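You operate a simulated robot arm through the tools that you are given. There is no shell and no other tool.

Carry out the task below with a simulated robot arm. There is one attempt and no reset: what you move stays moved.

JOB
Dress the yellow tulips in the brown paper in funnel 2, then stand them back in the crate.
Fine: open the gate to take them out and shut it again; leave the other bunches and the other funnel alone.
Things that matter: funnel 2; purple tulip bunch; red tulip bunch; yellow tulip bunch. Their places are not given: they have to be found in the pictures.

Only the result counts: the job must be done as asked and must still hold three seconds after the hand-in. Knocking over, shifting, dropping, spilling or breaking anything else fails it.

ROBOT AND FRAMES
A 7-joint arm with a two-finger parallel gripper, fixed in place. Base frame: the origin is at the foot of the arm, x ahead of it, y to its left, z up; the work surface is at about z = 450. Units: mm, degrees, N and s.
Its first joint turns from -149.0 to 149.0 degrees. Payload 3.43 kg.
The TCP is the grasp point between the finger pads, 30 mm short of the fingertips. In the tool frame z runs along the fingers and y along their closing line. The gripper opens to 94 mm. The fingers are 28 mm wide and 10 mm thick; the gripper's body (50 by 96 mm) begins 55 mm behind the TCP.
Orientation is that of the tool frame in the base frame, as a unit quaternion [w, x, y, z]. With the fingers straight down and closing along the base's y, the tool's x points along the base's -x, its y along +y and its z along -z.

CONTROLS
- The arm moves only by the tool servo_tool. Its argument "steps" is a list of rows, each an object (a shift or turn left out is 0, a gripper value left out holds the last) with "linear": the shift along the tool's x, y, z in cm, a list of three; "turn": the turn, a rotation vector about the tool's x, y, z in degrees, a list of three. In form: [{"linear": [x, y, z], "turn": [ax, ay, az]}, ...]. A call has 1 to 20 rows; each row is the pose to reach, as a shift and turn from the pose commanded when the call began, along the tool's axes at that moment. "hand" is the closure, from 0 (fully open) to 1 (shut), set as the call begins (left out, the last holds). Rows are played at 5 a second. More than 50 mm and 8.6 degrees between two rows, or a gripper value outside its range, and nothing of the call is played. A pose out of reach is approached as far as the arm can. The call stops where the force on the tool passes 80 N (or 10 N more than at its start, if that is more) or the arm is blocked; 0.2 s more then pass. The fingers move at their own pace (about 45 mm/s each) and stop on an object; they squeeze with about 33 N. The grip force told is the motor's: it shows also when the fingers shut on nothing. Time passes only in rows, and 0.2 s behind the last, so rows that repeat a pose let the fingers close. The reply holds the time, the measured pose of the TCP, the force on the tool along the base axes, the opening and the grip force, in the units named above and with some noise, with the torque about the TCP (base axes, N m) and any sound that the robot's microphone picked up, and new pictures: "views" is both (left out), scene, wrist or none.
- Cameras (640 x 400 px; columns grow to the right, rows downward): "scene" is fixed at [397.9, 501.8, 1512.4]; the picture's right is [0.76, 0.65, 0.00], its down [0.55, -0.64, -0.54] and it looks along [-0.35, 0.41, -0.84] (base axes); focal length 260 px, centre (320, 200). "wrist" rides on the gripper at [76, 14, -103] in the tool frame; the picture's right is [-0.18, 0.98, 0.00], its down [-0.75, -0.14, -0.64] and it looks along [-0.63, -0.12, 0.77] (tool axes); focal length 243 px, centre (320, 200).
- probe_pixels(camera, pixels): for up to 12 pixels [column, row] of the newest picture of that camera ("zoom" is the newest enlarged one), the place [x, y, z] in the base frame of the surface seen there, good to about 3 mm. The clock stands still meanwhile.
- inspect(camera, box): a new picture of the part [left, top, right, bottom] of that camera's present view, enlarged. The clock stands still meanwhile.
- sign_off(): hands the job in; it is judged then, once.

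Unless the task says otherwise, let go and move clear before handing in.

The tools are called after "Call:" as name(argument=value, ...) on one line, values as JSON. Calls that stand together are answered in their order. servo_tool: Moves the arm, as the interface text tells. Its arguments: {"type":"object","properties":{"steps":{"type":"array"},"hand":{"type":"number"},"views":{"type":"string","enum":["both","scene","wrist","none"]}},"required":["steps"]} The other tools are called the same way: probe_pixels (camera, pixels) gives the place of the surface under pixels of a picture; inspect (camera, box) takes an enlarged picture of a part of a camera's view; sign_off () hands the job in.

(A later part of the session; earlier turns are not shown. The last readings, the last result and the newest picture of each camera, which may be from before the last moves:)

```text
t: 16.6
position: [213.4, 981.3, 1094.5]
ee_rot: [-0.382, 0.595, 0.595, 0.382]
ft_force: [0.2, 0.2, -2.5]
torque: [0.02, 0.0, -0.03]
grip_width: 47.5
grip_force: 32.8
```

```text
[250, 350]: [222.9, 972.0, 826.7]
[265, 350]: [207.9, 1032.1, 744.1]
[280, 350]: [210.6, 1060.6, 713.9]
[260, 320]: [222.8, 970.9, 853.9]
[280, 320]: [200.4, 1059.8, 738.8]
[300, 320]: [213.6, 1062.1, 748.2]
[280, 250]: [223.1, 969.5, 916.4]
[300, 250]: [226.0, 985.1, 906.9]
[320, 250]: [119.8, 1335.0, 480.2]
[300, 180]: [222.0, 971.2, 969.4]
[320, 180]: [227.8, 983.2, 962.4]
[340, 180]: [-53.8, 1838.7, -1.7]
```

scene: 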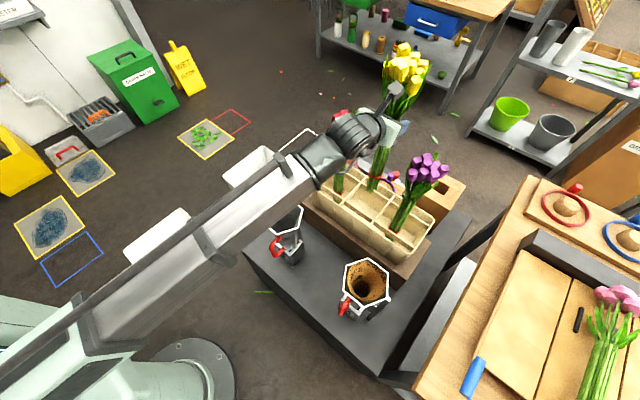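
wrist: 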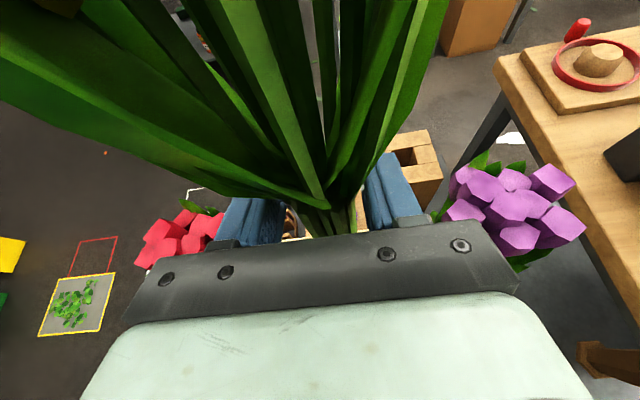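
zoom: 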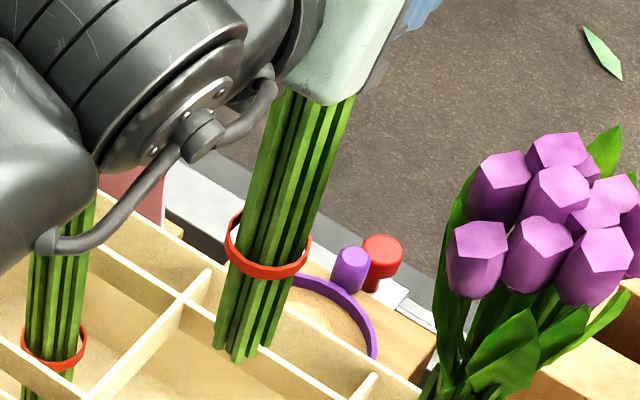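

The stems are vertical, with the bottom about 272 mm below the TCP and the axis within 2 mm of it. I'll carry the bunch back (−y) then across to above funnel 2 with ~45 mm clearance over the rim.

Call:
servo_tool(steps=[{"linear": [-0.91, 0, -2.89]}, {"linear": [-1.81, 0, -5.78]}, {"linear": [-2.72, 0, -8.66]}, {"linear": [-3.62, 0, -11.55]}, {"linear": [-4.53, 0, -14.44]}, {"linear": [-5.16, 2.24, -15.78]}, {"linear": [-5.78, 4.49, -17.12]}, {"linear": [-6.41, 6.73, -18.46]}, {"linear": [-7.04, 8.98, -19.8]}, {"linear": [-7.67, 11.22, -21.15]}, {"linear": [-8.29, 13.47, -22.49]}, {"linear": [-8.92, 15.71, -23.83]}, {"linear": [-8.92, 15.71, -23.83]}, {"linear": [-8.92, 15.71, -23.83]}])

Call:
inspect(camera="scene", box=[320, 205, 440, 325])

```text
t: 19.6
position: [370.7, 728.6, 1112.7]
ee_rot: [-0.382, 0.595, 0.595, 0.382]
ft_force: [0.1, -0.1, -1.7]
torque: [0.03, 0.01, 0.0]
grip_width: 47.4
grip_force: 32.7
```

scene: 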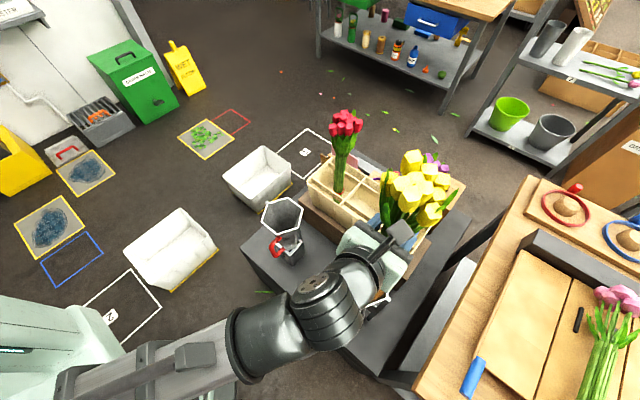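
wrist: 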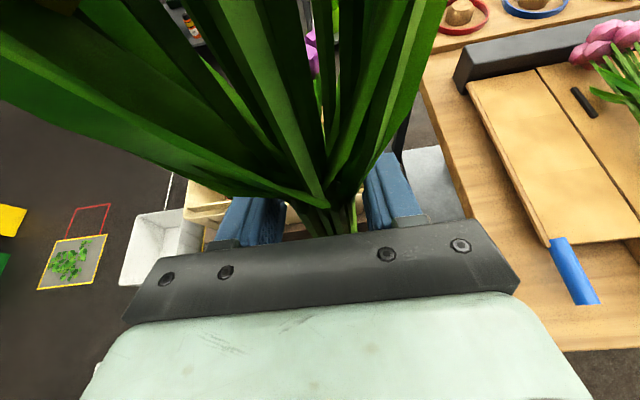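

```text
3.33 times, centred on (380, 265) of scene
```

zoom: 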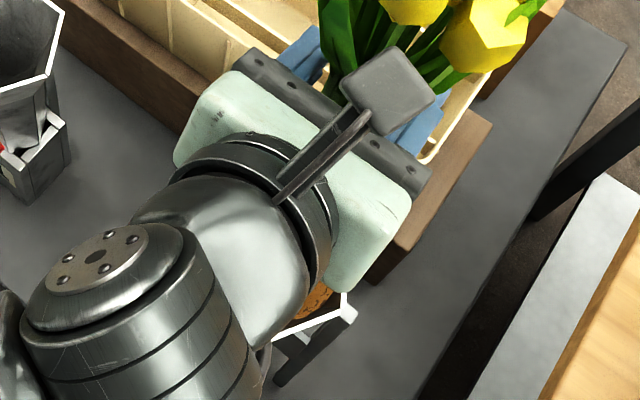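

The funnel is hidden behind the hand, so I'll rely on the measured geometry and on force readings. Forces are calm; I'll lower in stages, first 100 mm into the cone.

Call:
servo_tool(views="none", steps=[{"linear": [-1.36, 0, 0.63]}, {"linear": [-2.72, 0, 1.27]}, {"linear": [-4.08, 0, 1.9]}, {"linear": [-5.44, 0, 2.54]}, {"linear": [-6.8, 0, 3.17]}, {"linear": [-8.15, 0, 3.81]}, {"linear": [-9.06, 0, 4.23]}, {"linear": [-9.06, 0, 4.23]}])

```text
t: 21.4
position: [370.1, 728.1, 1013.4]
ee_rot: [-0.382, 0.595, 0.595, 0.383]
ft_force: [0.5, -0.9, -2.4]
torque: [0.05, 0.0, -0.03]
grip_width: 47.0
grip_force: 33.1
```

No contact so far (forces unchanged, bottom ≈ 741). I'll continue slowly into the paper throat.

Call:
servo_tool(views="none", steps=[{"linear": [-0.91, 0, 0.42]}, {"linear": [-1.81, 0, 0.85]}, {"linear": [-2.72, 0, 1.27]}, {"linear": [-3.62, 0, 1.69]}, {"linear": [-4.53, 0, 2.12]}, {"linear": [-5.44, 0, 2.54]}, {"linear": [-5.44, 0, 2.54]}])

```text
t: 23.0
position: [371.0, 728.9, 953.2]
ee_rot: [-0.382, 0.595, 0.594, 0.384]
ft_force: [0.2, 0.1, -2.3]
torque: [-0.04, -0.04, 0.01]
grip_width: 46.8
grip_force: 33.2
```

Call:
servo_tool(views="none", steps=[{"linear": [-0.91, 0, 0.42]}, {"linear": [-1.81, 0, 0.85]}, {"linear": [-2.72, 0, 1.27]}, {"linear": [-3.62, 0, 1.69]}, {"linear": [-4.53, 0, 2.12]}, {"linear": [-5.44, 0, 2.54]}, {"linear": [-5.44, 0, 2.54]}])

Call:
inspect(camera="wrist", box=[200, 60, 440, 240])

Call:
inspect(camera="scene", box=[320, 205, 440, 325])

```text
t: 24.6
position: [370.6, 729.0, 892.9]
ee_rot: [-0.382, 0.595, 0.595, 0.382]
ft_force: [-0.5, 0.9, -2.8]
torque: [0.01, 0.0, -0.02]
grip_width: 46.5
grip_force: 33.5
```

```text
2.22 times, centred on (320, 150) of wrist
```

zoom: 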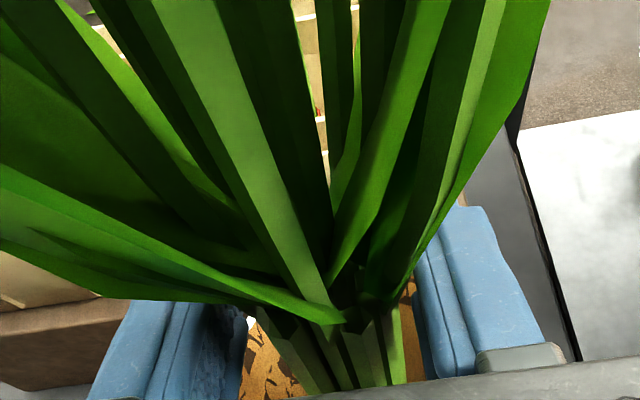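

```text
3.33 times, centred on (380, 265) of scene
```

zoom: 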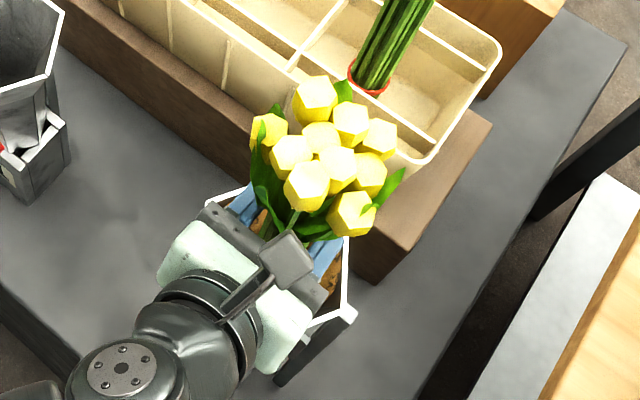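

Still no contact as the stem ends pass into the throat (bottom ≈ 621). I'll lower another 60 mm.

Call:
servo_tool(views="none", steps=[{"linear": [-0.91, 0, 0.42]}, {"linear": [-1.81, 0, 0.85]}, {"linear": [-2.72, 0, 1.27]}, {"linear": [-3.62, 0, 1.69]}, {"linear": [-4.53, 0, 2.12]}, {"linear": [-5.44, 0, 2.54]}, {"linear": [-5.44, 0, 2.54]}])

Call:
inspect(camera="wrist", box=[160, 60, 480, 260])

Call:
inspect(camera="scene", box=[320, 205, 440, 325])

```text
t: 26.2
position: [371.0, 729.5, 832.4]
ee_rot: [-0.382, 0.595, 0.595, 0.382]
ft_force: [0.4, 0.5, -2.4]
torque: [-0.03, -0.01, -0.01]
grip_width: 46.1
grip_force: 32.6
```

```text
2.00 times, centred on (320, 160) of wrist
```

zoom: 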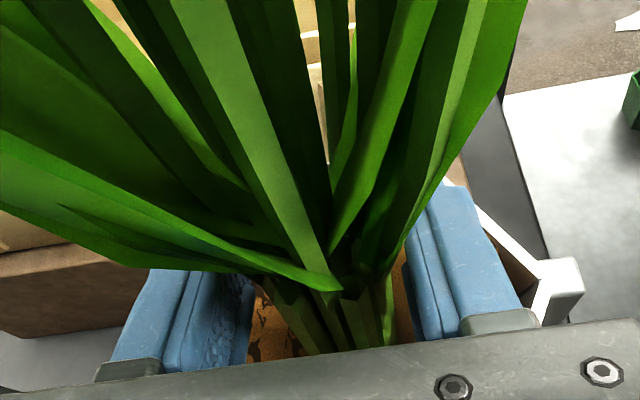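

```text
3.33 times, centred on (380, 265) of scene
```

zoom: 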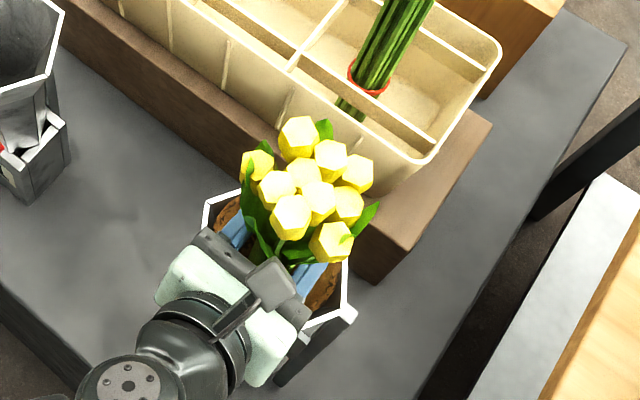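

Everything is clear, with the hand about 37 mm above the rim. I'll lower the last 27 mm slowly.

Call:
servo_tool(views="none", steps=[{"linear": [-0.54, 0, 0.25]}, {"linear": [-1.09, 0, 0.51]}, {"linear": [-1.63, 0, 0.76]}, {"linear": [-2.17, 0, 1.02]}, {"linear": [-2.45, 0, 1.14]}, {"linear": [-2.45, 0, 1.14]}])

Call:
inspect(camera="scene", box=[330, 225, 410, 325])

Call:
inspect(camera="wrist", box=[160, 60, 480, 260])

```text
t: 27.6
position: [370.9, 730.2, 805.7]
ee_rot: [-0.382, 0.595, 0.595, 0.382]
ft_force: [0.0, 0.2, -2.9]
torque: [-0.03, 0.01, 0.0]
grip_width: 46.1
grip_force: 33.1
```

```text
4.00 times, centred on (370, 275) of scene
```

zoom: 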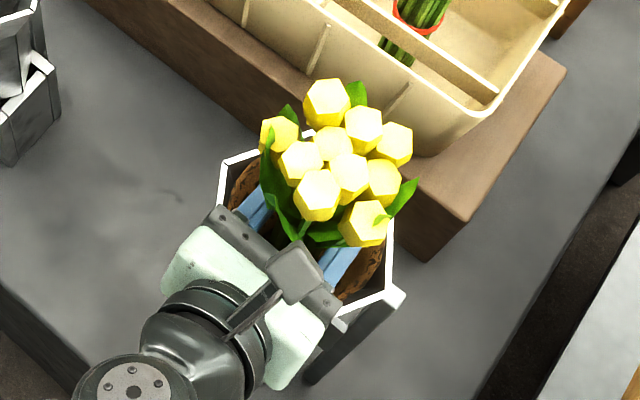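

```text
2.00 times, centred on (320, 160) of wrist
```

zoom: 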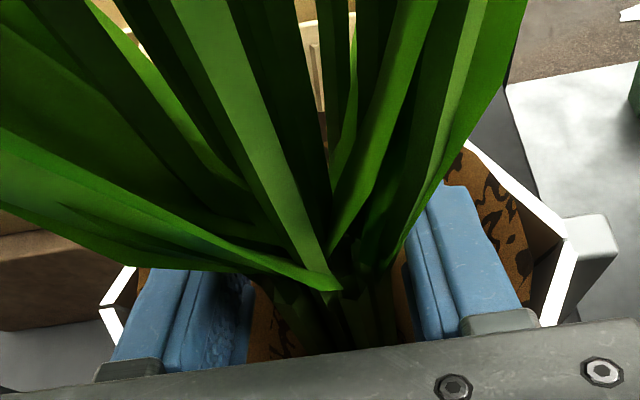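

The stems are deep in the throat (bottom ≈ 533) with no contact, and the hand is just above the rim. I'll open the fingers only slightly (to ~50 mm) to let the bunch slide down, and watch the force and the pictures.

Call:
servo_tool(hand=0.47, steps=[{"linear": [0, 0, 0]}, {"linear": [0, 0, 0]}, {"linear": [0, 0, 0]}])

Call:
inspect(camera="scene", box=[330, 225, 410, 325])

Call:
inspect(camera="wrist", box=[160, 60, 480, 260])

```text
t: 28.4
position: [370.0, 730.1, 806.9]
ee_rot: [-0.382, 0.595, 0.595, 0.382]
ft_force: [0.3, 0.0, 0.0]
torque: [0.0, 0.01, 0.0]
grip_width: 50.9
grip_force: 28.6
```

scene: 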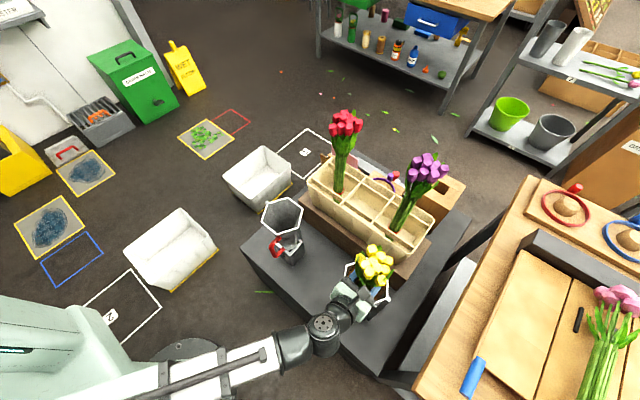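
wrist: 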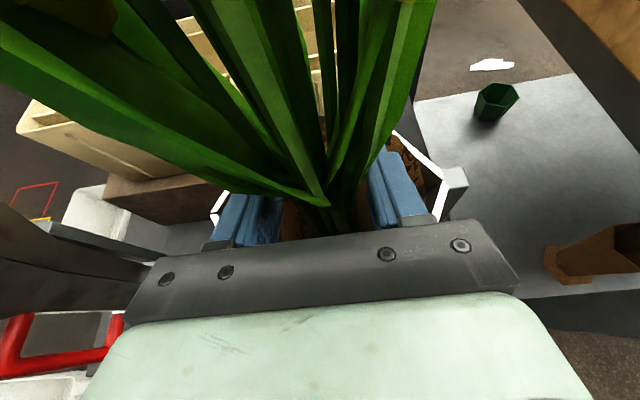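

```text
4.00 times, centred on (370, 275) of scene
```

zoom: 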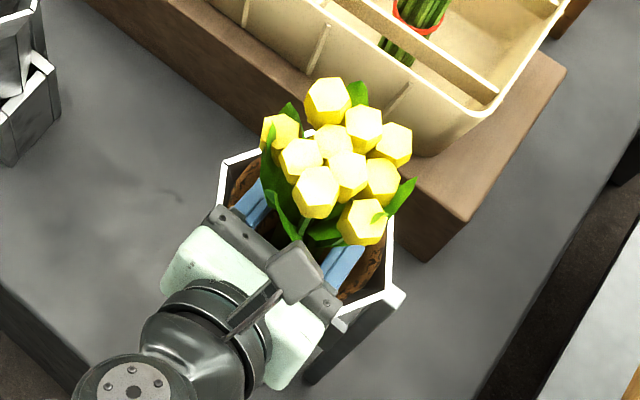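

```text
2.00 times, centred on (320, 160) of wrist
```

zoom: 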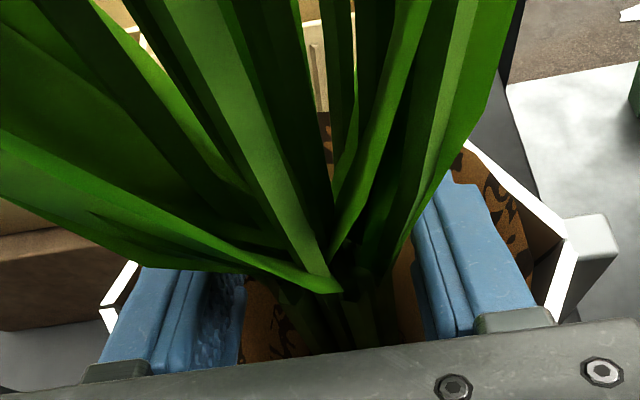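

The tool force went to zero but the bunch hardly moved, so something in the funnel or paper is now carrying it. I'll open slightly more and back the hand out along its axis, then look.

Call:
servo_tool(hand=0.4, steps=[{"linear": [0, 0, 0]}, {"linear": [0, 0, 0]}, {"linear": [0, 0, 0]}])

Call:
inspect(camera="scene", box=[330, 225, 410, 325])

Call:
probe_pixels(camera="zoom", pixels=[[327, 100], [280, 133], [362, 222], [318, 195], [348, 178], [392, 143], [363, 128], [300, 160], [382, 180], [333, 145], [260, 190], [380, 260]])

```text
t: 29.2
position: [370.1, 729.5, 806.7]
ee_rot: [-0.382, 0.595, 0.595, 0.382]
ft_force: [0.0, -0.4, 0.3]
torque: [-0.02, 0.02, -0.01]
grip_width: 57.7
grip_force: 19.9
```

scene: 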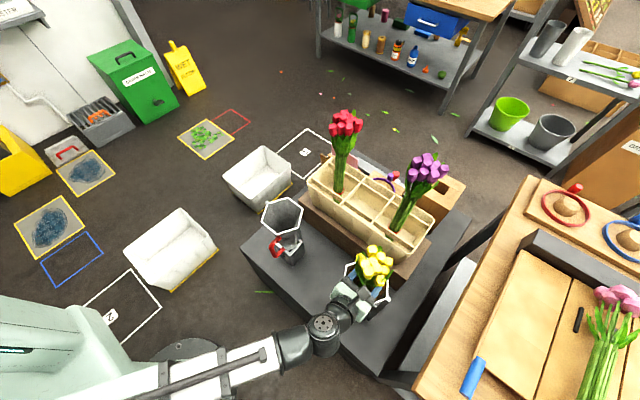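
wrist: 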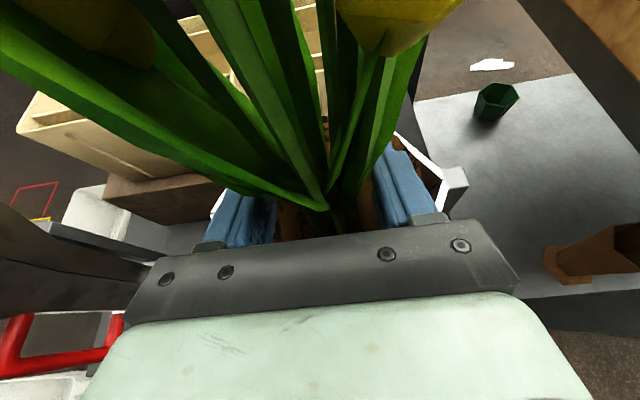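

```text
4.00 times, centred on (370, 275) of scene
```

zoom: 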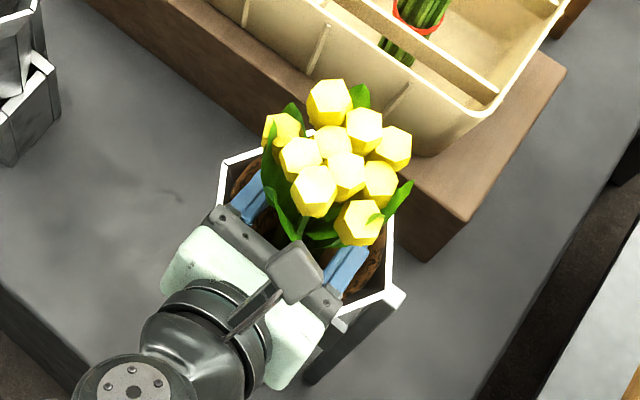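

```text
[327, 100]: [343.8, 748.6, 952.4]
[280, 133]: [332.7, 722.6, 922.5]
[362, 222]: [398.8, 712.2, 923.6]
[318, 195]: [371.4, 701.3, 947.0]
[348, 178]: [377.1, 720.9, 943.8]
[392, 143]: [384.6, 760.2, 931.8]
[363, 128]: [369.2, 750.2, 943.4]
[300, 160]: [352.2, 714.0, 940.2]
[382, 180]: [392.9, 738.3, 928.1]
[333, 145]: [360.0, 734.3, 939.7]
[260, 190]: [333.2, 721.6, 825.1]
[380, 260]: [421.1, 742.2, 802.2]
```

The heads are now about 93 mm lower than in the crate, so the stem bottom is near z≈515. The bunch seems to be sliding down slowly, so I'll wait a second and check again.

Call:
servo_tool(steps=[{"linear": [0, 0, 0]}, {"linear": [0, 0, 0]}, {"linear": [0, 0, 0]}, {"linear": [0, 0, 0]}, {"linear": [0, 0, 0]}])

Call:
inspect(camera="scene", box=[330, 225, 410, 325])

Call:
probe_pixels(camera="zoom", pixels=[[327, 100], [280, 133], [362, 222], [318, 195], [348, 178], [392, 143], [363, 128], [300, 160], [382, 180], [333, 145], [260, 190], [380, 260]])

```text
t: 30.4
position: [370.2, 729.6, 805.7]
ee_rot: [-0.382, 0.595, 0.595, 0.382]
ft_force: [-0.2, 0.6, 0.7]
torque: [0.0, -0.02, 0.0]
grip_width: 57.1
grip_force: 33.0
```

scene: 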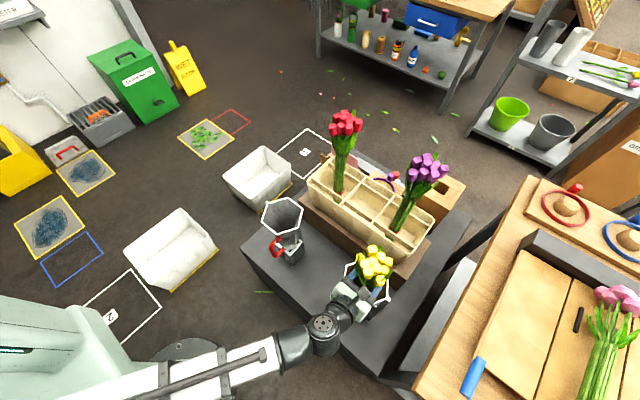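
wrist: 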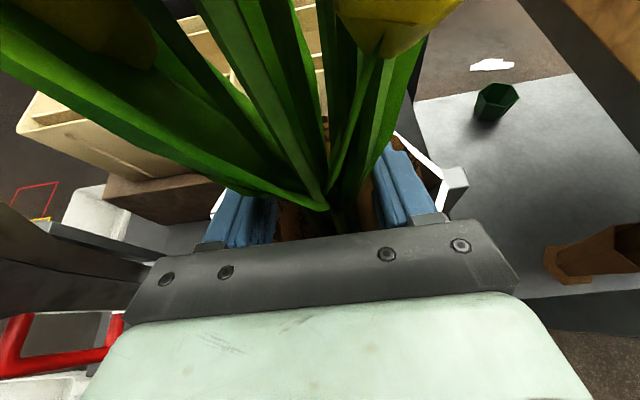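

```text
4.00 times, centred on (370, 275) of scene
```

zoom: 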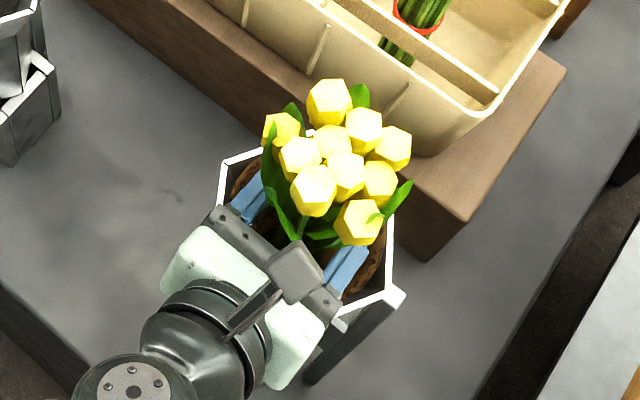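

```text
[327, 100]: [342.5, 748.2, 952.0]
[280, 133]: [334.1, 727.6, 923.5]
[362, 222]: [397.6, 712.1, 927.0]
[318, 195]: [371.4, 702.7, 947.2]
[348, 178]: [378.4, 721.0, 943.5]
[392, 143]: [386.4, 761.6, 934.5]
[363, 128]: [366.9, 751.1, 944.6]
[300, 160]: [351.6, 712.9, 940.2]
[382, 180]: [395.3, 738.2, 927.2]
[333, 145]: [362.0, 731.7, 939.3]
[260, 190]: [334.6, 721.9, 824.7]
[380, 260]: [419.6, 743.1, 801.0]
```

The bunch is now stationary with the fingers at 57 mm, apparently wedged on the leaf flare. I'll open a bit further in small steps so it continues to slide down.

Call:
servo_tool(hand=0.34, steps=[{"linear": [0, 0, 0]}, {"linear": [0, 0, 0]}, {"linear": [0, 0, 0]}, {"linear": [0, 0, 0]}])

Call:
inspect(camera="scene", box=[330, 225, 410, 325])

Call:
probe_pixels(camera="zoom", pixels=[[327, 100], [280, 133], [362, 222], [318, 195], [348, 178], [392, 143], [363, 128], [300, 160], [382, 180], [333, 145], [260, 190], [380, 260]])

```text
t: 31.4
position: [370.3, 728.3, 806.7]
ee_rot: [-0.383, 0.595, 0.595, 0.382]
ft_force: [-0.1, -0.2, 0.4]
torque: [-0.03, 0.0, 0.01]
grip_width: 63.4
grip_force: 24.6
```

scene: 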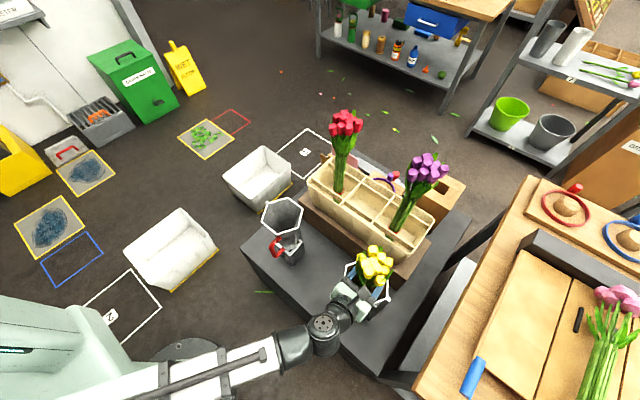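
wrist: 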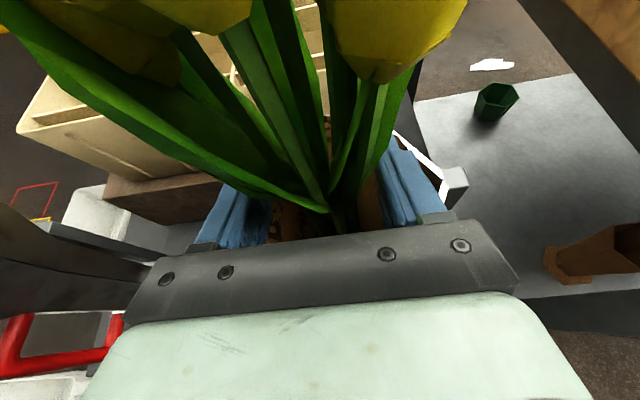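

```text
4.00 times, centred on (370, 275) of scene
```

zoom: 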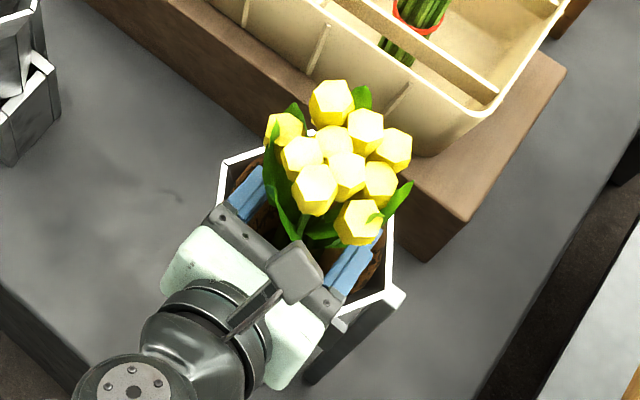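

```text
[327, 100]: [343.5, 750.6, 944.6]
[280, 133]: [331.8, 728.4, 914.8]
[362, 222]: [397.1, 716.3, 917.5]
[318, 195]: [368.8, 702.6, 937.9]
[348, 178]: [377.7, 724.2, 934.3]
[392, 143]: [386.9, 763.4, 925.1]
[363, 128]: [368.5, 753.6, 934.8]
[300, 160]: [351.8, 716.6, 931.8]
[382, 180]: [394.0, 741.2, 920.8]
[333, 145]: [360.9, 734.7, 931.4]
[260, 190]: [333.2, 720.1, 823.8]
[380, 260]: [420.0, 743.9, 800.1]
```

The bunch descended another 8–10 mm as the fingers opened, so the leaf flare is riding on the fingers. I'll withdraw the hand slowly, straight back first, then back and up over the rim, so that it settles gradually.

Call:
servo_tool(views="scene", steps=[{"linear": [-0.21, 0, -0.45]}, {"linear": [-0.42, 0, -0.91]}, {"linear": [-0.63, 0, -1.36]}, {"linear": [-0.85, 0, -1.81]}, {"linear": [-1.06, 0, -2.27]}, {"linear": [-1.27, 0, -2.72]}, {"linear": [-1.52, 0, -3.26]}, {"linear": [-1.52, 0, -3.26]}])

Call:
inspect(camera="scene", box=[330, 225, 410, 325])

```text
t: 33.2
position: [369.9, 692.6, 805.4]
ee_rot: [-0.381, 0.596, 0.595, 0.382]
ft_force: [2.1, 2.6, 7.8]
torque: [-0.02, 0.12, 0.1]
grip_width: 62.7
grip_force: 0.6
```

scene: 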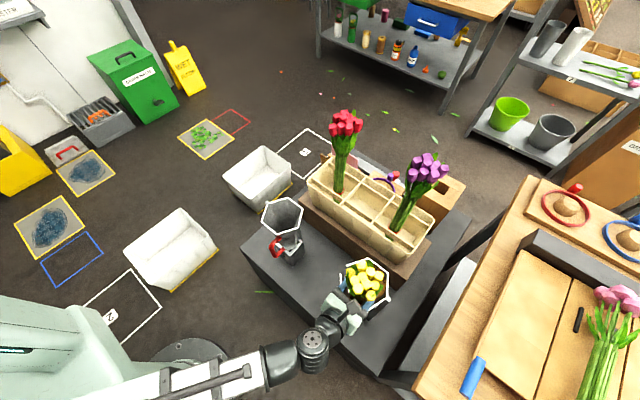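

```text
4.00 times, centred on (370, 275) of scene
```

zoom: 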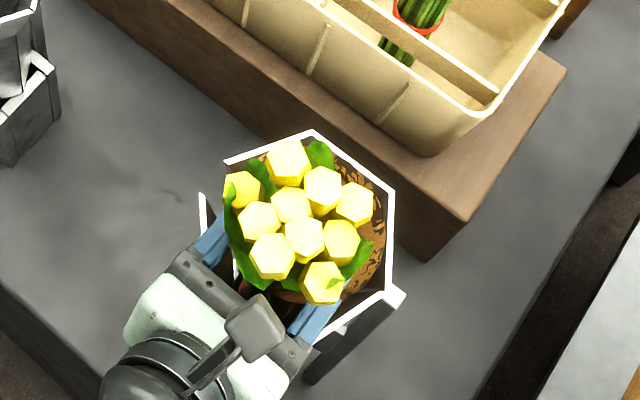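

The bunch has dropped and its heads now sit at the rim. The hand reads 7.8 N upward, so it touches the rim, and the gate seems to have swung out slightly. I'll back out along the tool axis, up and away.

Call:
servo_tool(views="both", steps=[{"linear": [0.3, 0, -0.5]}, {"linear": [0.5, 0, -1.2]}, {"linear": [0.5, 0, -2.2]}, {"linear": [0.5, 0, -3.4]}, {"linear": [0.5, 0, -4.8]}, {"linear": [0.5, 0, -6.2]}, {"linear": [0.5, 0, -7.8]}, {"linear": [0.5, 0, -9.5]}, {"linear": [0.5, 0, -12]}, {"linear": [0.5, 0, -14]}, {"linear": [0.5, 0, -14]}])

Call:
inspect(camera="scene", box=[320, 235, 420, 335])

Call:
inspect(camera="wrist", box=[180, 60, 480, 260])

```text
t: 35.6
position: [372.1, 570.4, 869.5]
ee_rot: [-0.382, 0.595, 0.595, 0.382]
ft_force: [0.1, 0.4, -0.8]
torque: [0.02, 0.02, 0.01]
grip_width: 61.9
grip_force: 0.1
out of reach, approached as far as the arm can: row 10, 11
```

scene: 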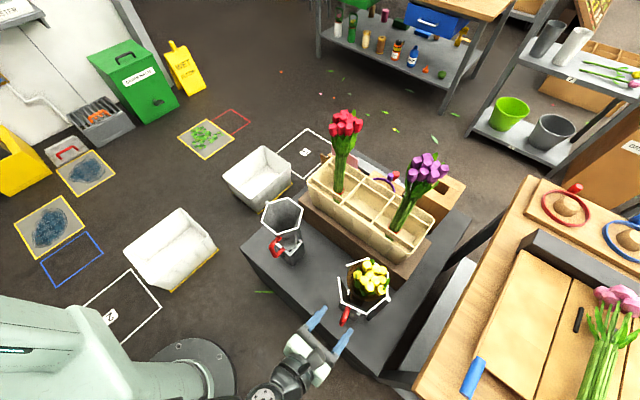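
wrist: 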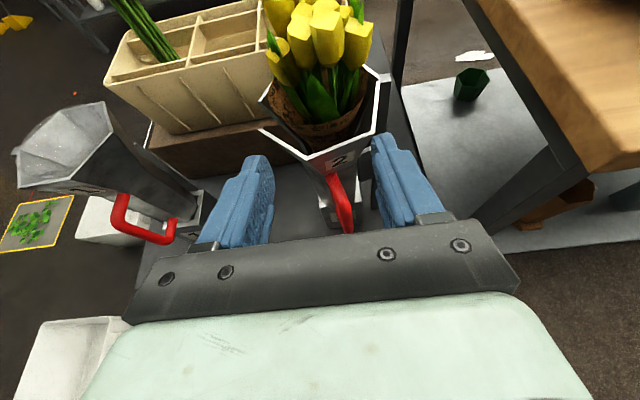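

```text
4.00 times, centred on (370, 285) of scene
```

zoom: 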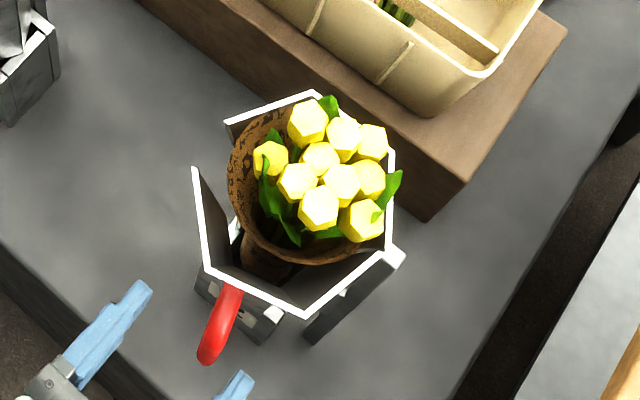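

```text
2.00 times, centred on (330, 160) of wrist
```

zoom: 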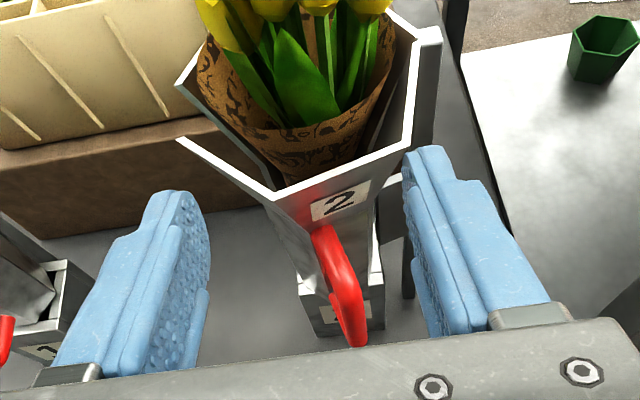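

The gate came partly open as the hand dragged past it, and the tulips now sit inside the brown paper cone. I'll measure the bunch, paper and gate positions.

Call:
inspect(camera="scene", box=[320, 235, 420, 335])

Call:
probe_pixels(camera="zoom", pixels=[[310, 118], [320, 205], [270, 158], [362, 220], [372, 138], [322, 157], [235, 170], [285, 257], [258, 260], [390, 155], [228, 122], [313, 95]])

Call:
probe_pixels(camera="zoom", pixels=[[195, 172], [207, 270], [305, 313], [395, 255], [205, 358], [230, 290], [310, 340], [350, 290], [215, 330], [265, 315], [240, 335], [225, 265]])

Call:
inspect(camera="wrist", box=[240, 0, 420, 240])

Call:
probe_pixels(camera="zoom", pixels=[[345, 320], [340, 290], [365, 350], [375, 380], [370, 330], [350, 305], [300, 215], [270, 210], [365, 270], [360, 240], [215, 130], [415, 100]])

```text
4.00 times, centred on (370, 285) of scene
```

zoom: 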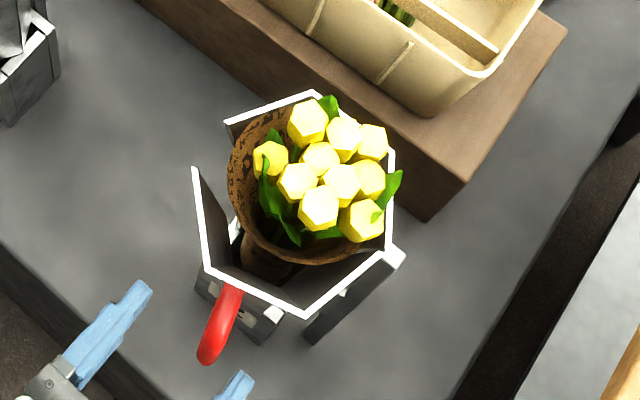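

```text
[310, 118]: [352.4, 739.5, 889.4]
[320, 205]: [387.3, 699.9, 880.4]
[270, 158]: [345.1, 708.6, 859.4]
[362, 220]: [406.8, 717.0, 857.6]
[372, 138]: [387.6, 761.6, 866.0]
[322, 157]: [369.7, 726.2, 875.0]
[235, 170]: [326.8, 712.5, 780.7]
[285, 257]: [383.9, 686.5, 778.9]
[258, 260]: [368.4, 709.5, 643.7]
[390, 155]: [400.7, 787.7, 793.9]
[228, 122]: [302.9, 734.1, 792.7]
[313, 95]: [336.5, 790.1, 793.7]
```

```text
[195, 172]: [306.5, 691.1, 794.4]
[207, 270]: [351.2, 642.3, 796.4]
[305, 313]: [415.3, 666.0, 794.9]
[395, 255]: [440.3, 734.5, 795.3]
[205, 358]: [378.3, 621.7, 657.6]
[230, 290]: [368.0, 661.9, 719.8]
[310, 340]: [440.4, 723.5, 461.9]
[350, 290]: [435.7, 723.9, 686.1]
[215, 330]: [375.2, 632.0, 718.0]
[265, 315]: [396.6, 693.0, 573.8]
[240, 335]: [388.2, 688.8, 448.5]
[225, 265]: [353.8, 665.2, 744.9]
```

```text
1.67 times, centred on (330, 120) of wrist
```

zoom: 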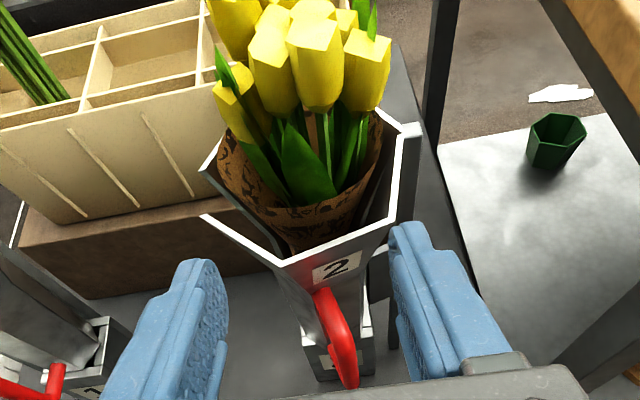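

```text
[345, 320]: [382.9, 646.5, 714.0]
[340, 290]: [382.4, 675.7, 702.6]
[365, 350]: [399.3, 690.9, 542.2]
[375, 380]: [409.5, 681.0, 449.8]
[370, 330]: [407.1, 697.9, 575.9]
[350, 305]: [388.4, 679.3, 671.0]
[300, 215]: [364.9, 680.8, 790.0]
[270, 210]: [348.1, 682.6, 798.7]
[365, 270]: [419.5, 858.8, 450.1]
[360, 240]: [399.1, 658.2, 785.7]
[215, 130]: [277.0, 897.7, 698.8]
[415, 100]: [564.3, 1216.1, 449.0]
```

The bunch stands on the table inside the funnel (head tops 889, so bottom ≈ 452). The gate is about 16° open, hinged at (438,727), with the handle bar near (381,627), z 617–719. I'll bring the open fingers down astride the handle bar.

Call:
servo_tool(views="both", steps=[{"linear": [-1.5, 0.9, 0.5]}, {"linear": [-4.0, 0.9, 2.2]}, {"linear": [-6.4, 0.9, 4.0]}, {"linear": [-8.7, 0.9, 6.0]}, {"linear": [-8.7, 0.9, 6.0]}])

Call:
inspect(camera="wrist", box=[200, 80, 440, 260])

```text
t: 36.8
position: [380.7, 588.0, 764.6]
ee_rot: [-0.382, 0.595, 0.595, 0.382]
ft_force: [-0.3, 0.3, -0.3]
torque: [0.0, 0.03, 0.01]
grip_width: 62.1
grip_force: 0.2
```

scene: 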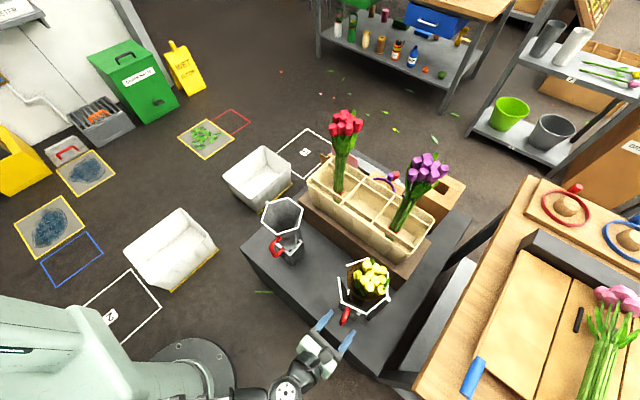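
wrist: 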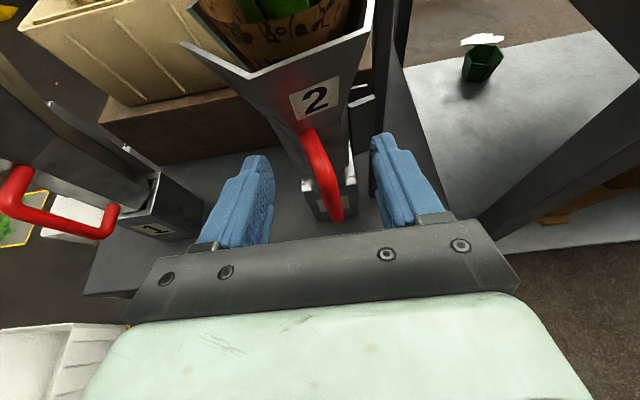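

```text
2.22 times, centred on (320, 170) of wrist
```

zoom: 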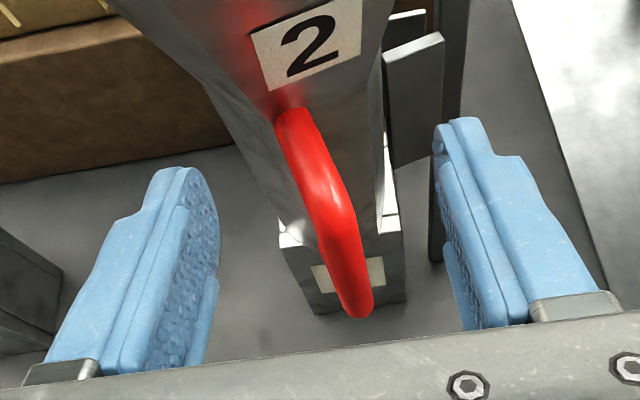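

The handle sits between the fingers in the wrist view (zoom 335,220). I'll probe it for exact position.

Call:
probe_pixels(camera="zoom", pixels=[[290, 120], [305, 150], [325, 190], [340, 220], [350, 250], [355, 280], [360, 310], [335, 250], [320, 220], [300, 215], [385, 180], [370, 240]])

```text
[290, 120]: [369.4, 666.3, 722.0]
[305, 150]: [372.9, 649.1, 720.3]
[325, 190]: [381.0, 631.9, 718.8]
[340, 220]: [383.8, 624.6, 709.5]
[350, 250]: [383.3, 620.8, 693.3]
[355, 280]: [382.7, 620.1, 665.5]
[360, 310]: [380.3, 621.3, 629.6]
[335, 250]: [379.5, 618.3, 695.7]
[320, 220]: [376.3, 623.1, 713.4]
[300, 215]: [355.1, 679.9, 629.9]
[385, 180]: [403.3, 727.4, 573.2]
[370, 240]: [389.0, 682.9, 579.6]
```

The bar is at (381,627) from z≈625 to 718. I'll move onto it and close.

Call:
servo_tool(views="none", steps=[{"linear": [-1.75, 0, 1.8]}, {"linear": [-3.5, 0, 3.7]}, {"linear": [-5.2, 0, 5.8]}, {"linear": [-6.92, 0, 7.87]}, {"linear": [-6.92, 0, 7.87]}])

Call:
servo_tool(hand=1, steps=[{"linear": [0, 0, 0]}, {"linear": [0, 0, 0]}, {"linear": [0, 0, 0]}, {"linear": [0, 0, 0]}, {"linear": [0, 0, 0]}])

```text
t: 38.0
position: [380.4, 632.2, 667.8]
ee_rot: [-0.382, 0.596, 0.594, 0.382]
ft_force: [-0.1, 0.6, -1.0]
torque: [0.01, 0.0, -0.03]
grip_width: 62.0
grip_force: 0.1
```

```text
t: 39.2
position: [381.4, 632.5, 668.7]
ee_rot: [-0.382, 0.594, 0.595, 0.382]
ft_force: [-4.7, -4.1, -1.3]
torque: [-0.02, -0.25, 0.04]
grip_width: 20.1
grip_force: 44.8
```

scene: 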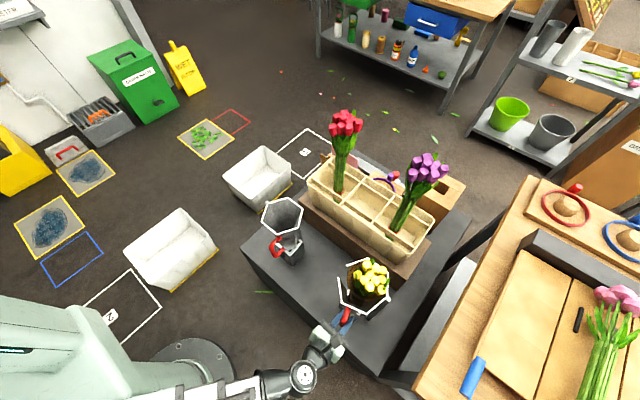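
wrist: 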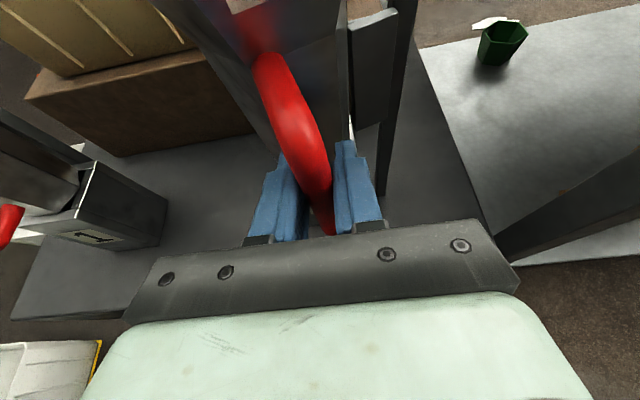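

The handle is gripped (20 mm bar). I'll loosen slightly to cage the bar without over-constraining it, then swing it along its arc around the hinge to open the gate to about 95–98°.

Call:
servo_tool(views="none", hand=0.71, steps=[{"linear": [0, 0, 0]}, {"linear": [0, 0, 0]}])

Call:
servo_tool(views="both", steps=[{"linear": [-0.3, 1.405, -0.643], "turn": [3.62, 0, -1.69]}, {"linear": [-0.51, 2.9, -1.096], "turn": [7.24, 0, -3.38]}, {"linear": [-0.63, 4.44, -1.35], "turn": [10.86, 0, -5.07]}, {"linear": [-0.656, 6.01, -1.404], "turn": [14.48, 0, -6.76]}, {"linear": [-0.588, 7.58, -1.259], "turn": [18.1, 0, -8.45]}, {"linear": [-0.588, 7.58, -1.259], "turn": [18.1, 0, -8.45]}])

Call:
inspect(camera="scene", box=[320, 235, 420, 335])

```text
t: 39.8
position: [380.9, 631.6, 669.0]
ee_rot: [-0.382, 0.595, 0.595, 0.382]
ft_force: [1.1, 0.3, 1.0]
torque: [-0.01, -0.01, 0.01]
grip_width: 27.2
grip_force: 0.1
```

```text
t: 41.2
position: [457.0, 617.3, 667.7]
ee_rot: [-0.441, 0.483, 0.689, 0.311]
ft_force: [0.9, 0.1, 0.8]
torque: [-0.04, -0.02, 0.03]
grip_width: 27.2
grip_force: 0.0
```

scene: 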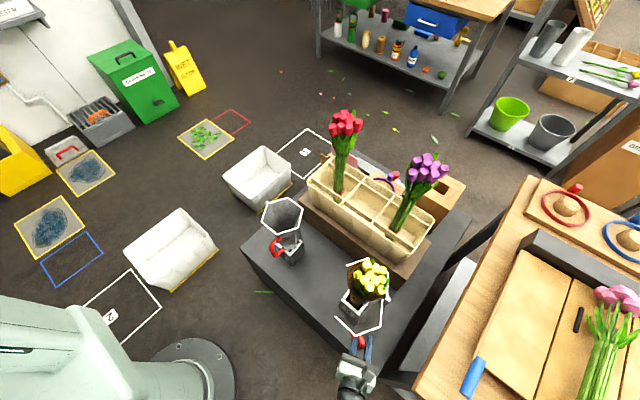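
wrist: 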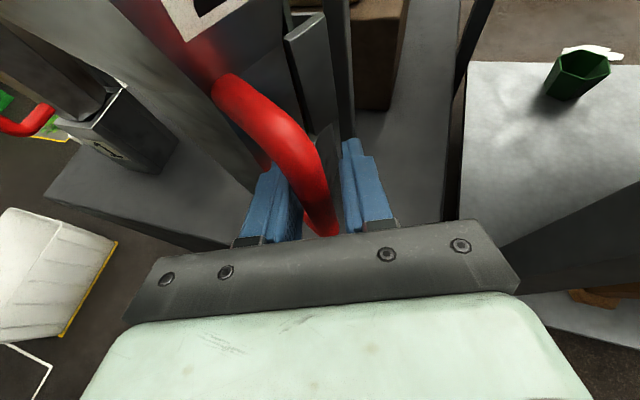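

```text
4.00 times, centred on (370, 285) of scene
```

zoom: 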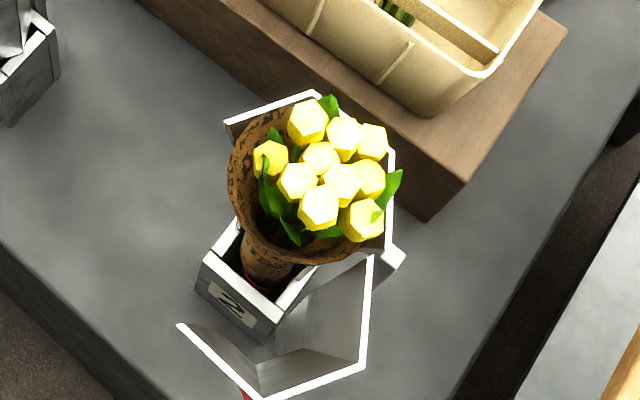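

The gate is swinging freely (now ~58° open) and the dressed bunch stays upright in the back half. I'll continue the arc to about 98°.

Call:
servo_tool(views="both", steps=[{"linear": [-0.07, 1.56, -0.14], "turn": [3.62, 0, -1.69]}, {"linear": [-0.04, 3.14, -0.08], "turn": [7.24, 0, -3.38]}, {"linear": [0.08, 4.68, 0.18], "turn": [10.86, 0, -5.07]}, {"linear": [0.29, 6.17, 0.63], "turn": [14.48, 0, -6.76]}, {"linear": [0.59, 7.57, 1.28], "turn": [18.1, 0, -8.45]}, {"linear": [0.59, 7.57, 1.28], "turn": [18.1, 0, -8.45]}])

Call:
inspect(camera="scene", box=[320, 235, 440, 355])

```text
t: 42.6
position: [517.9, 654.1, 669.4]
ee_rot: [-0.487, 0.348, 0.768, 0.229]
ft_force: [-66.7, -32.9, -10.5]
torque: [4.61, -7.51, -5.6]
grip_width: 27.7
grip_force: 0.4
```

scene: 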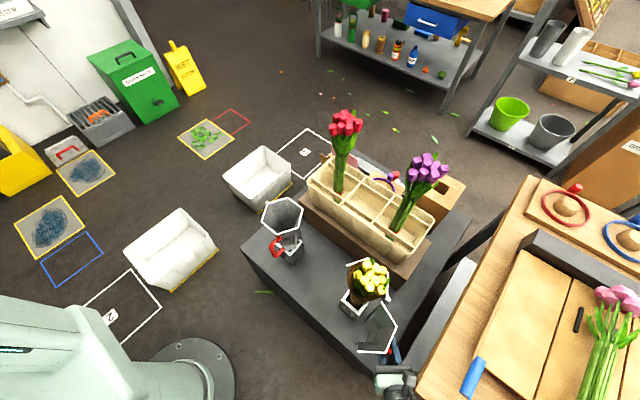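
wrist: 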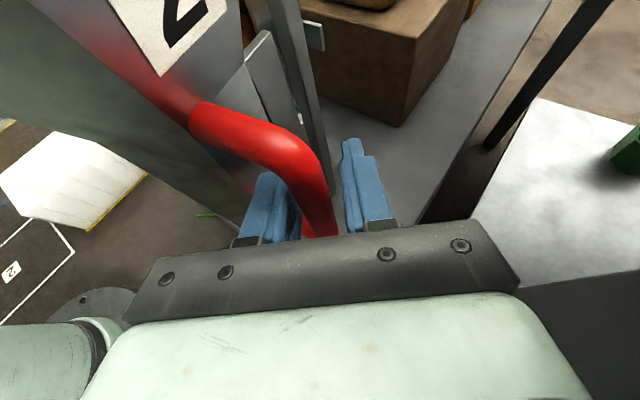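

```text
3.33 times, centred on (380, 295) of scene
```

zoom: 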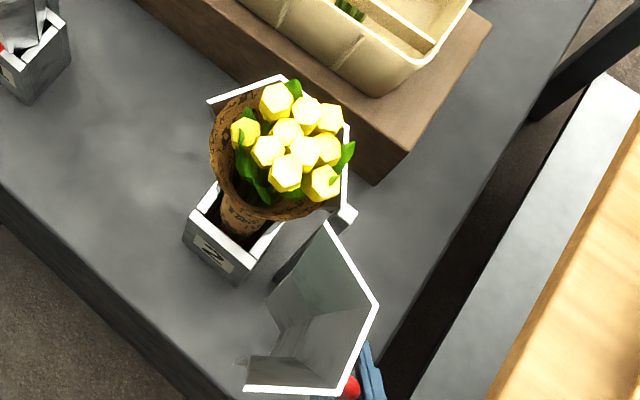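

The gate has reached an end stop (−67/−33 N reaction at ≈93° open). I'll relieve the pressure by backing off a little, then check that the funnel hasn't moved.

Call:
servo_tool(views="scene", steps=[{"linear": [-0.03, -0.7, -0.05]}, {"linear": [-0.05, -1.3, -0.1]}, {"linear": [-0.05, -1.3, -0.1]}])

Call:
inspect(camera="scene", box=[320, 235, 420, 335])

Call:
probe_pixels(camera="zoom", pixels=[[228, 122], [313, 93], [391, 155], [397, 258], [310, 118], [320, 205], [362, 220], [200, 262], [233, 225], [278, 325], [310, 275], [258, 260]])

```text
t: 43.4
position: [517.6, 647.7, 668.3]
ee_rot: [-0.489, 0.358, 0.761, 0.232]
ft_force: [-0.5, -0.4, -0.2]
torque: [0.03, 0.0, 0.0]
grip_width: 27.3
grip_force: 0.1
```

scene: 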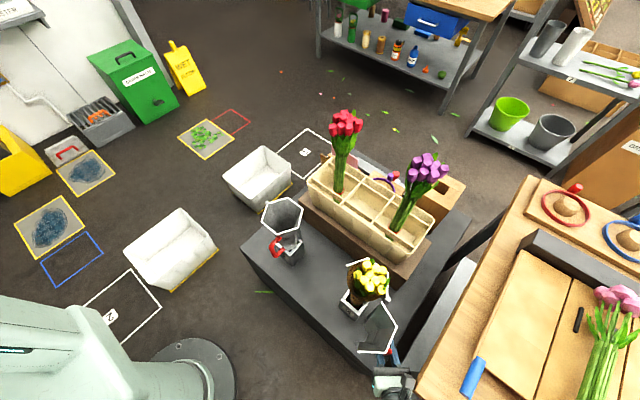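

```text
4.00 times, centred on (370, 285) of scene
```

zoom: 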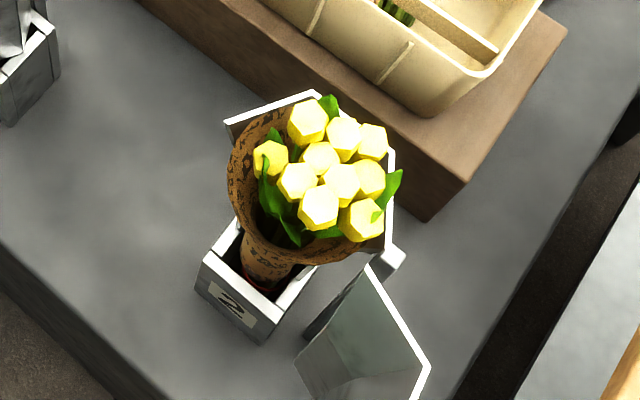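

```text
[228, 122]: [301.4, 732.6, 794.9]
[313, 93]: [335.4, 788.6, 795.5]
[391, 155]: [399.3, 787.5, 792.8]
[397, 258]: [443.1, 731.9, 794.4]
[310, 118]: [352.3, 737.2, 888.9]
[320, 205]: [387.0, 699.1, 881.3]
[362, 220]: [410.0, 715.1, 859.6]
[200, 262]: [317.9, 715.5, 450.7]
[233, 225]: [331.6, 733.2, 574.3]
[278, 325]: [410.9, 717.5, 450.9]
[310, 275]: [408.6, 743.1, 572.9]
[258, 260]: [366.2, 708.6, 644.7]
```

The funnel hasn't moved (rim vertices unchanged) and the gate rests open. I'll open the fingers a bit and back straight away from the handle.

Call:
servo_tool(views="none", hand=0.5, steps=[{"linear": [0, 0, 0]}, {"linear": [0, 0, 0]}, {"linear": [-0.42, 0, -0.91]}, {"linear": [-0.85, 0, -1.81]}, {"linear": [-1.27, 0, -2.72]}, {"linear": [-1.9, 0, -4.08]}, {"linear": [-2.54, 0, -5.44]}, {"linear": [-3.17, 0, -6.8]}, {"linear": [-3.17, 0, -6.8]}])

Call:
inspect(camera="scene", box=[320, 235, 460, 375])

Call:
inspect(camera="wrist", box=[0, 0, 640, 400])

```text
t: 45.4
position: [561.6, 590.3, 669.2]
ee_rot: [-0.488, 0.356, 0.763, 0.231]
ft_force: [0.0, 0.7, 0.2]
torque: [0.01, -0.01, -0.01]
grip_width: 46.8
grip_force: 0.0
```

```text
2.86 times, centred on (390, 305) of scene
```

zoom: 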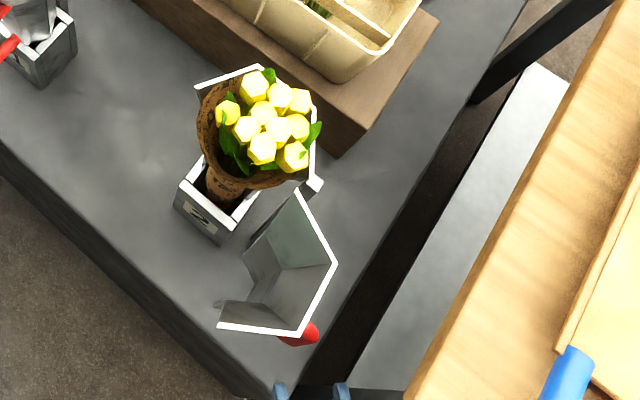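

```text
1.00 times, centred on (320, 200) of wrist (not enlarged: the box is as wide or as high as the picture)
```

zoom: 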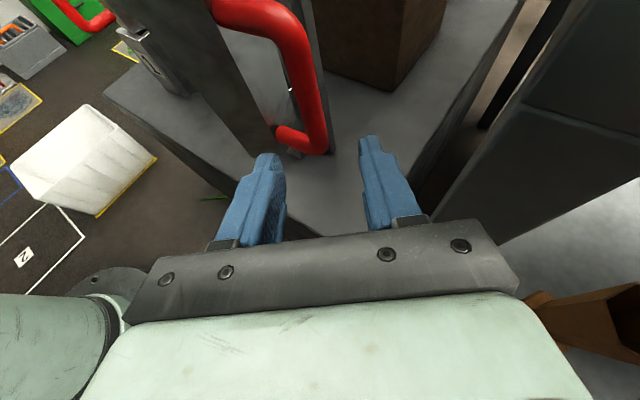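

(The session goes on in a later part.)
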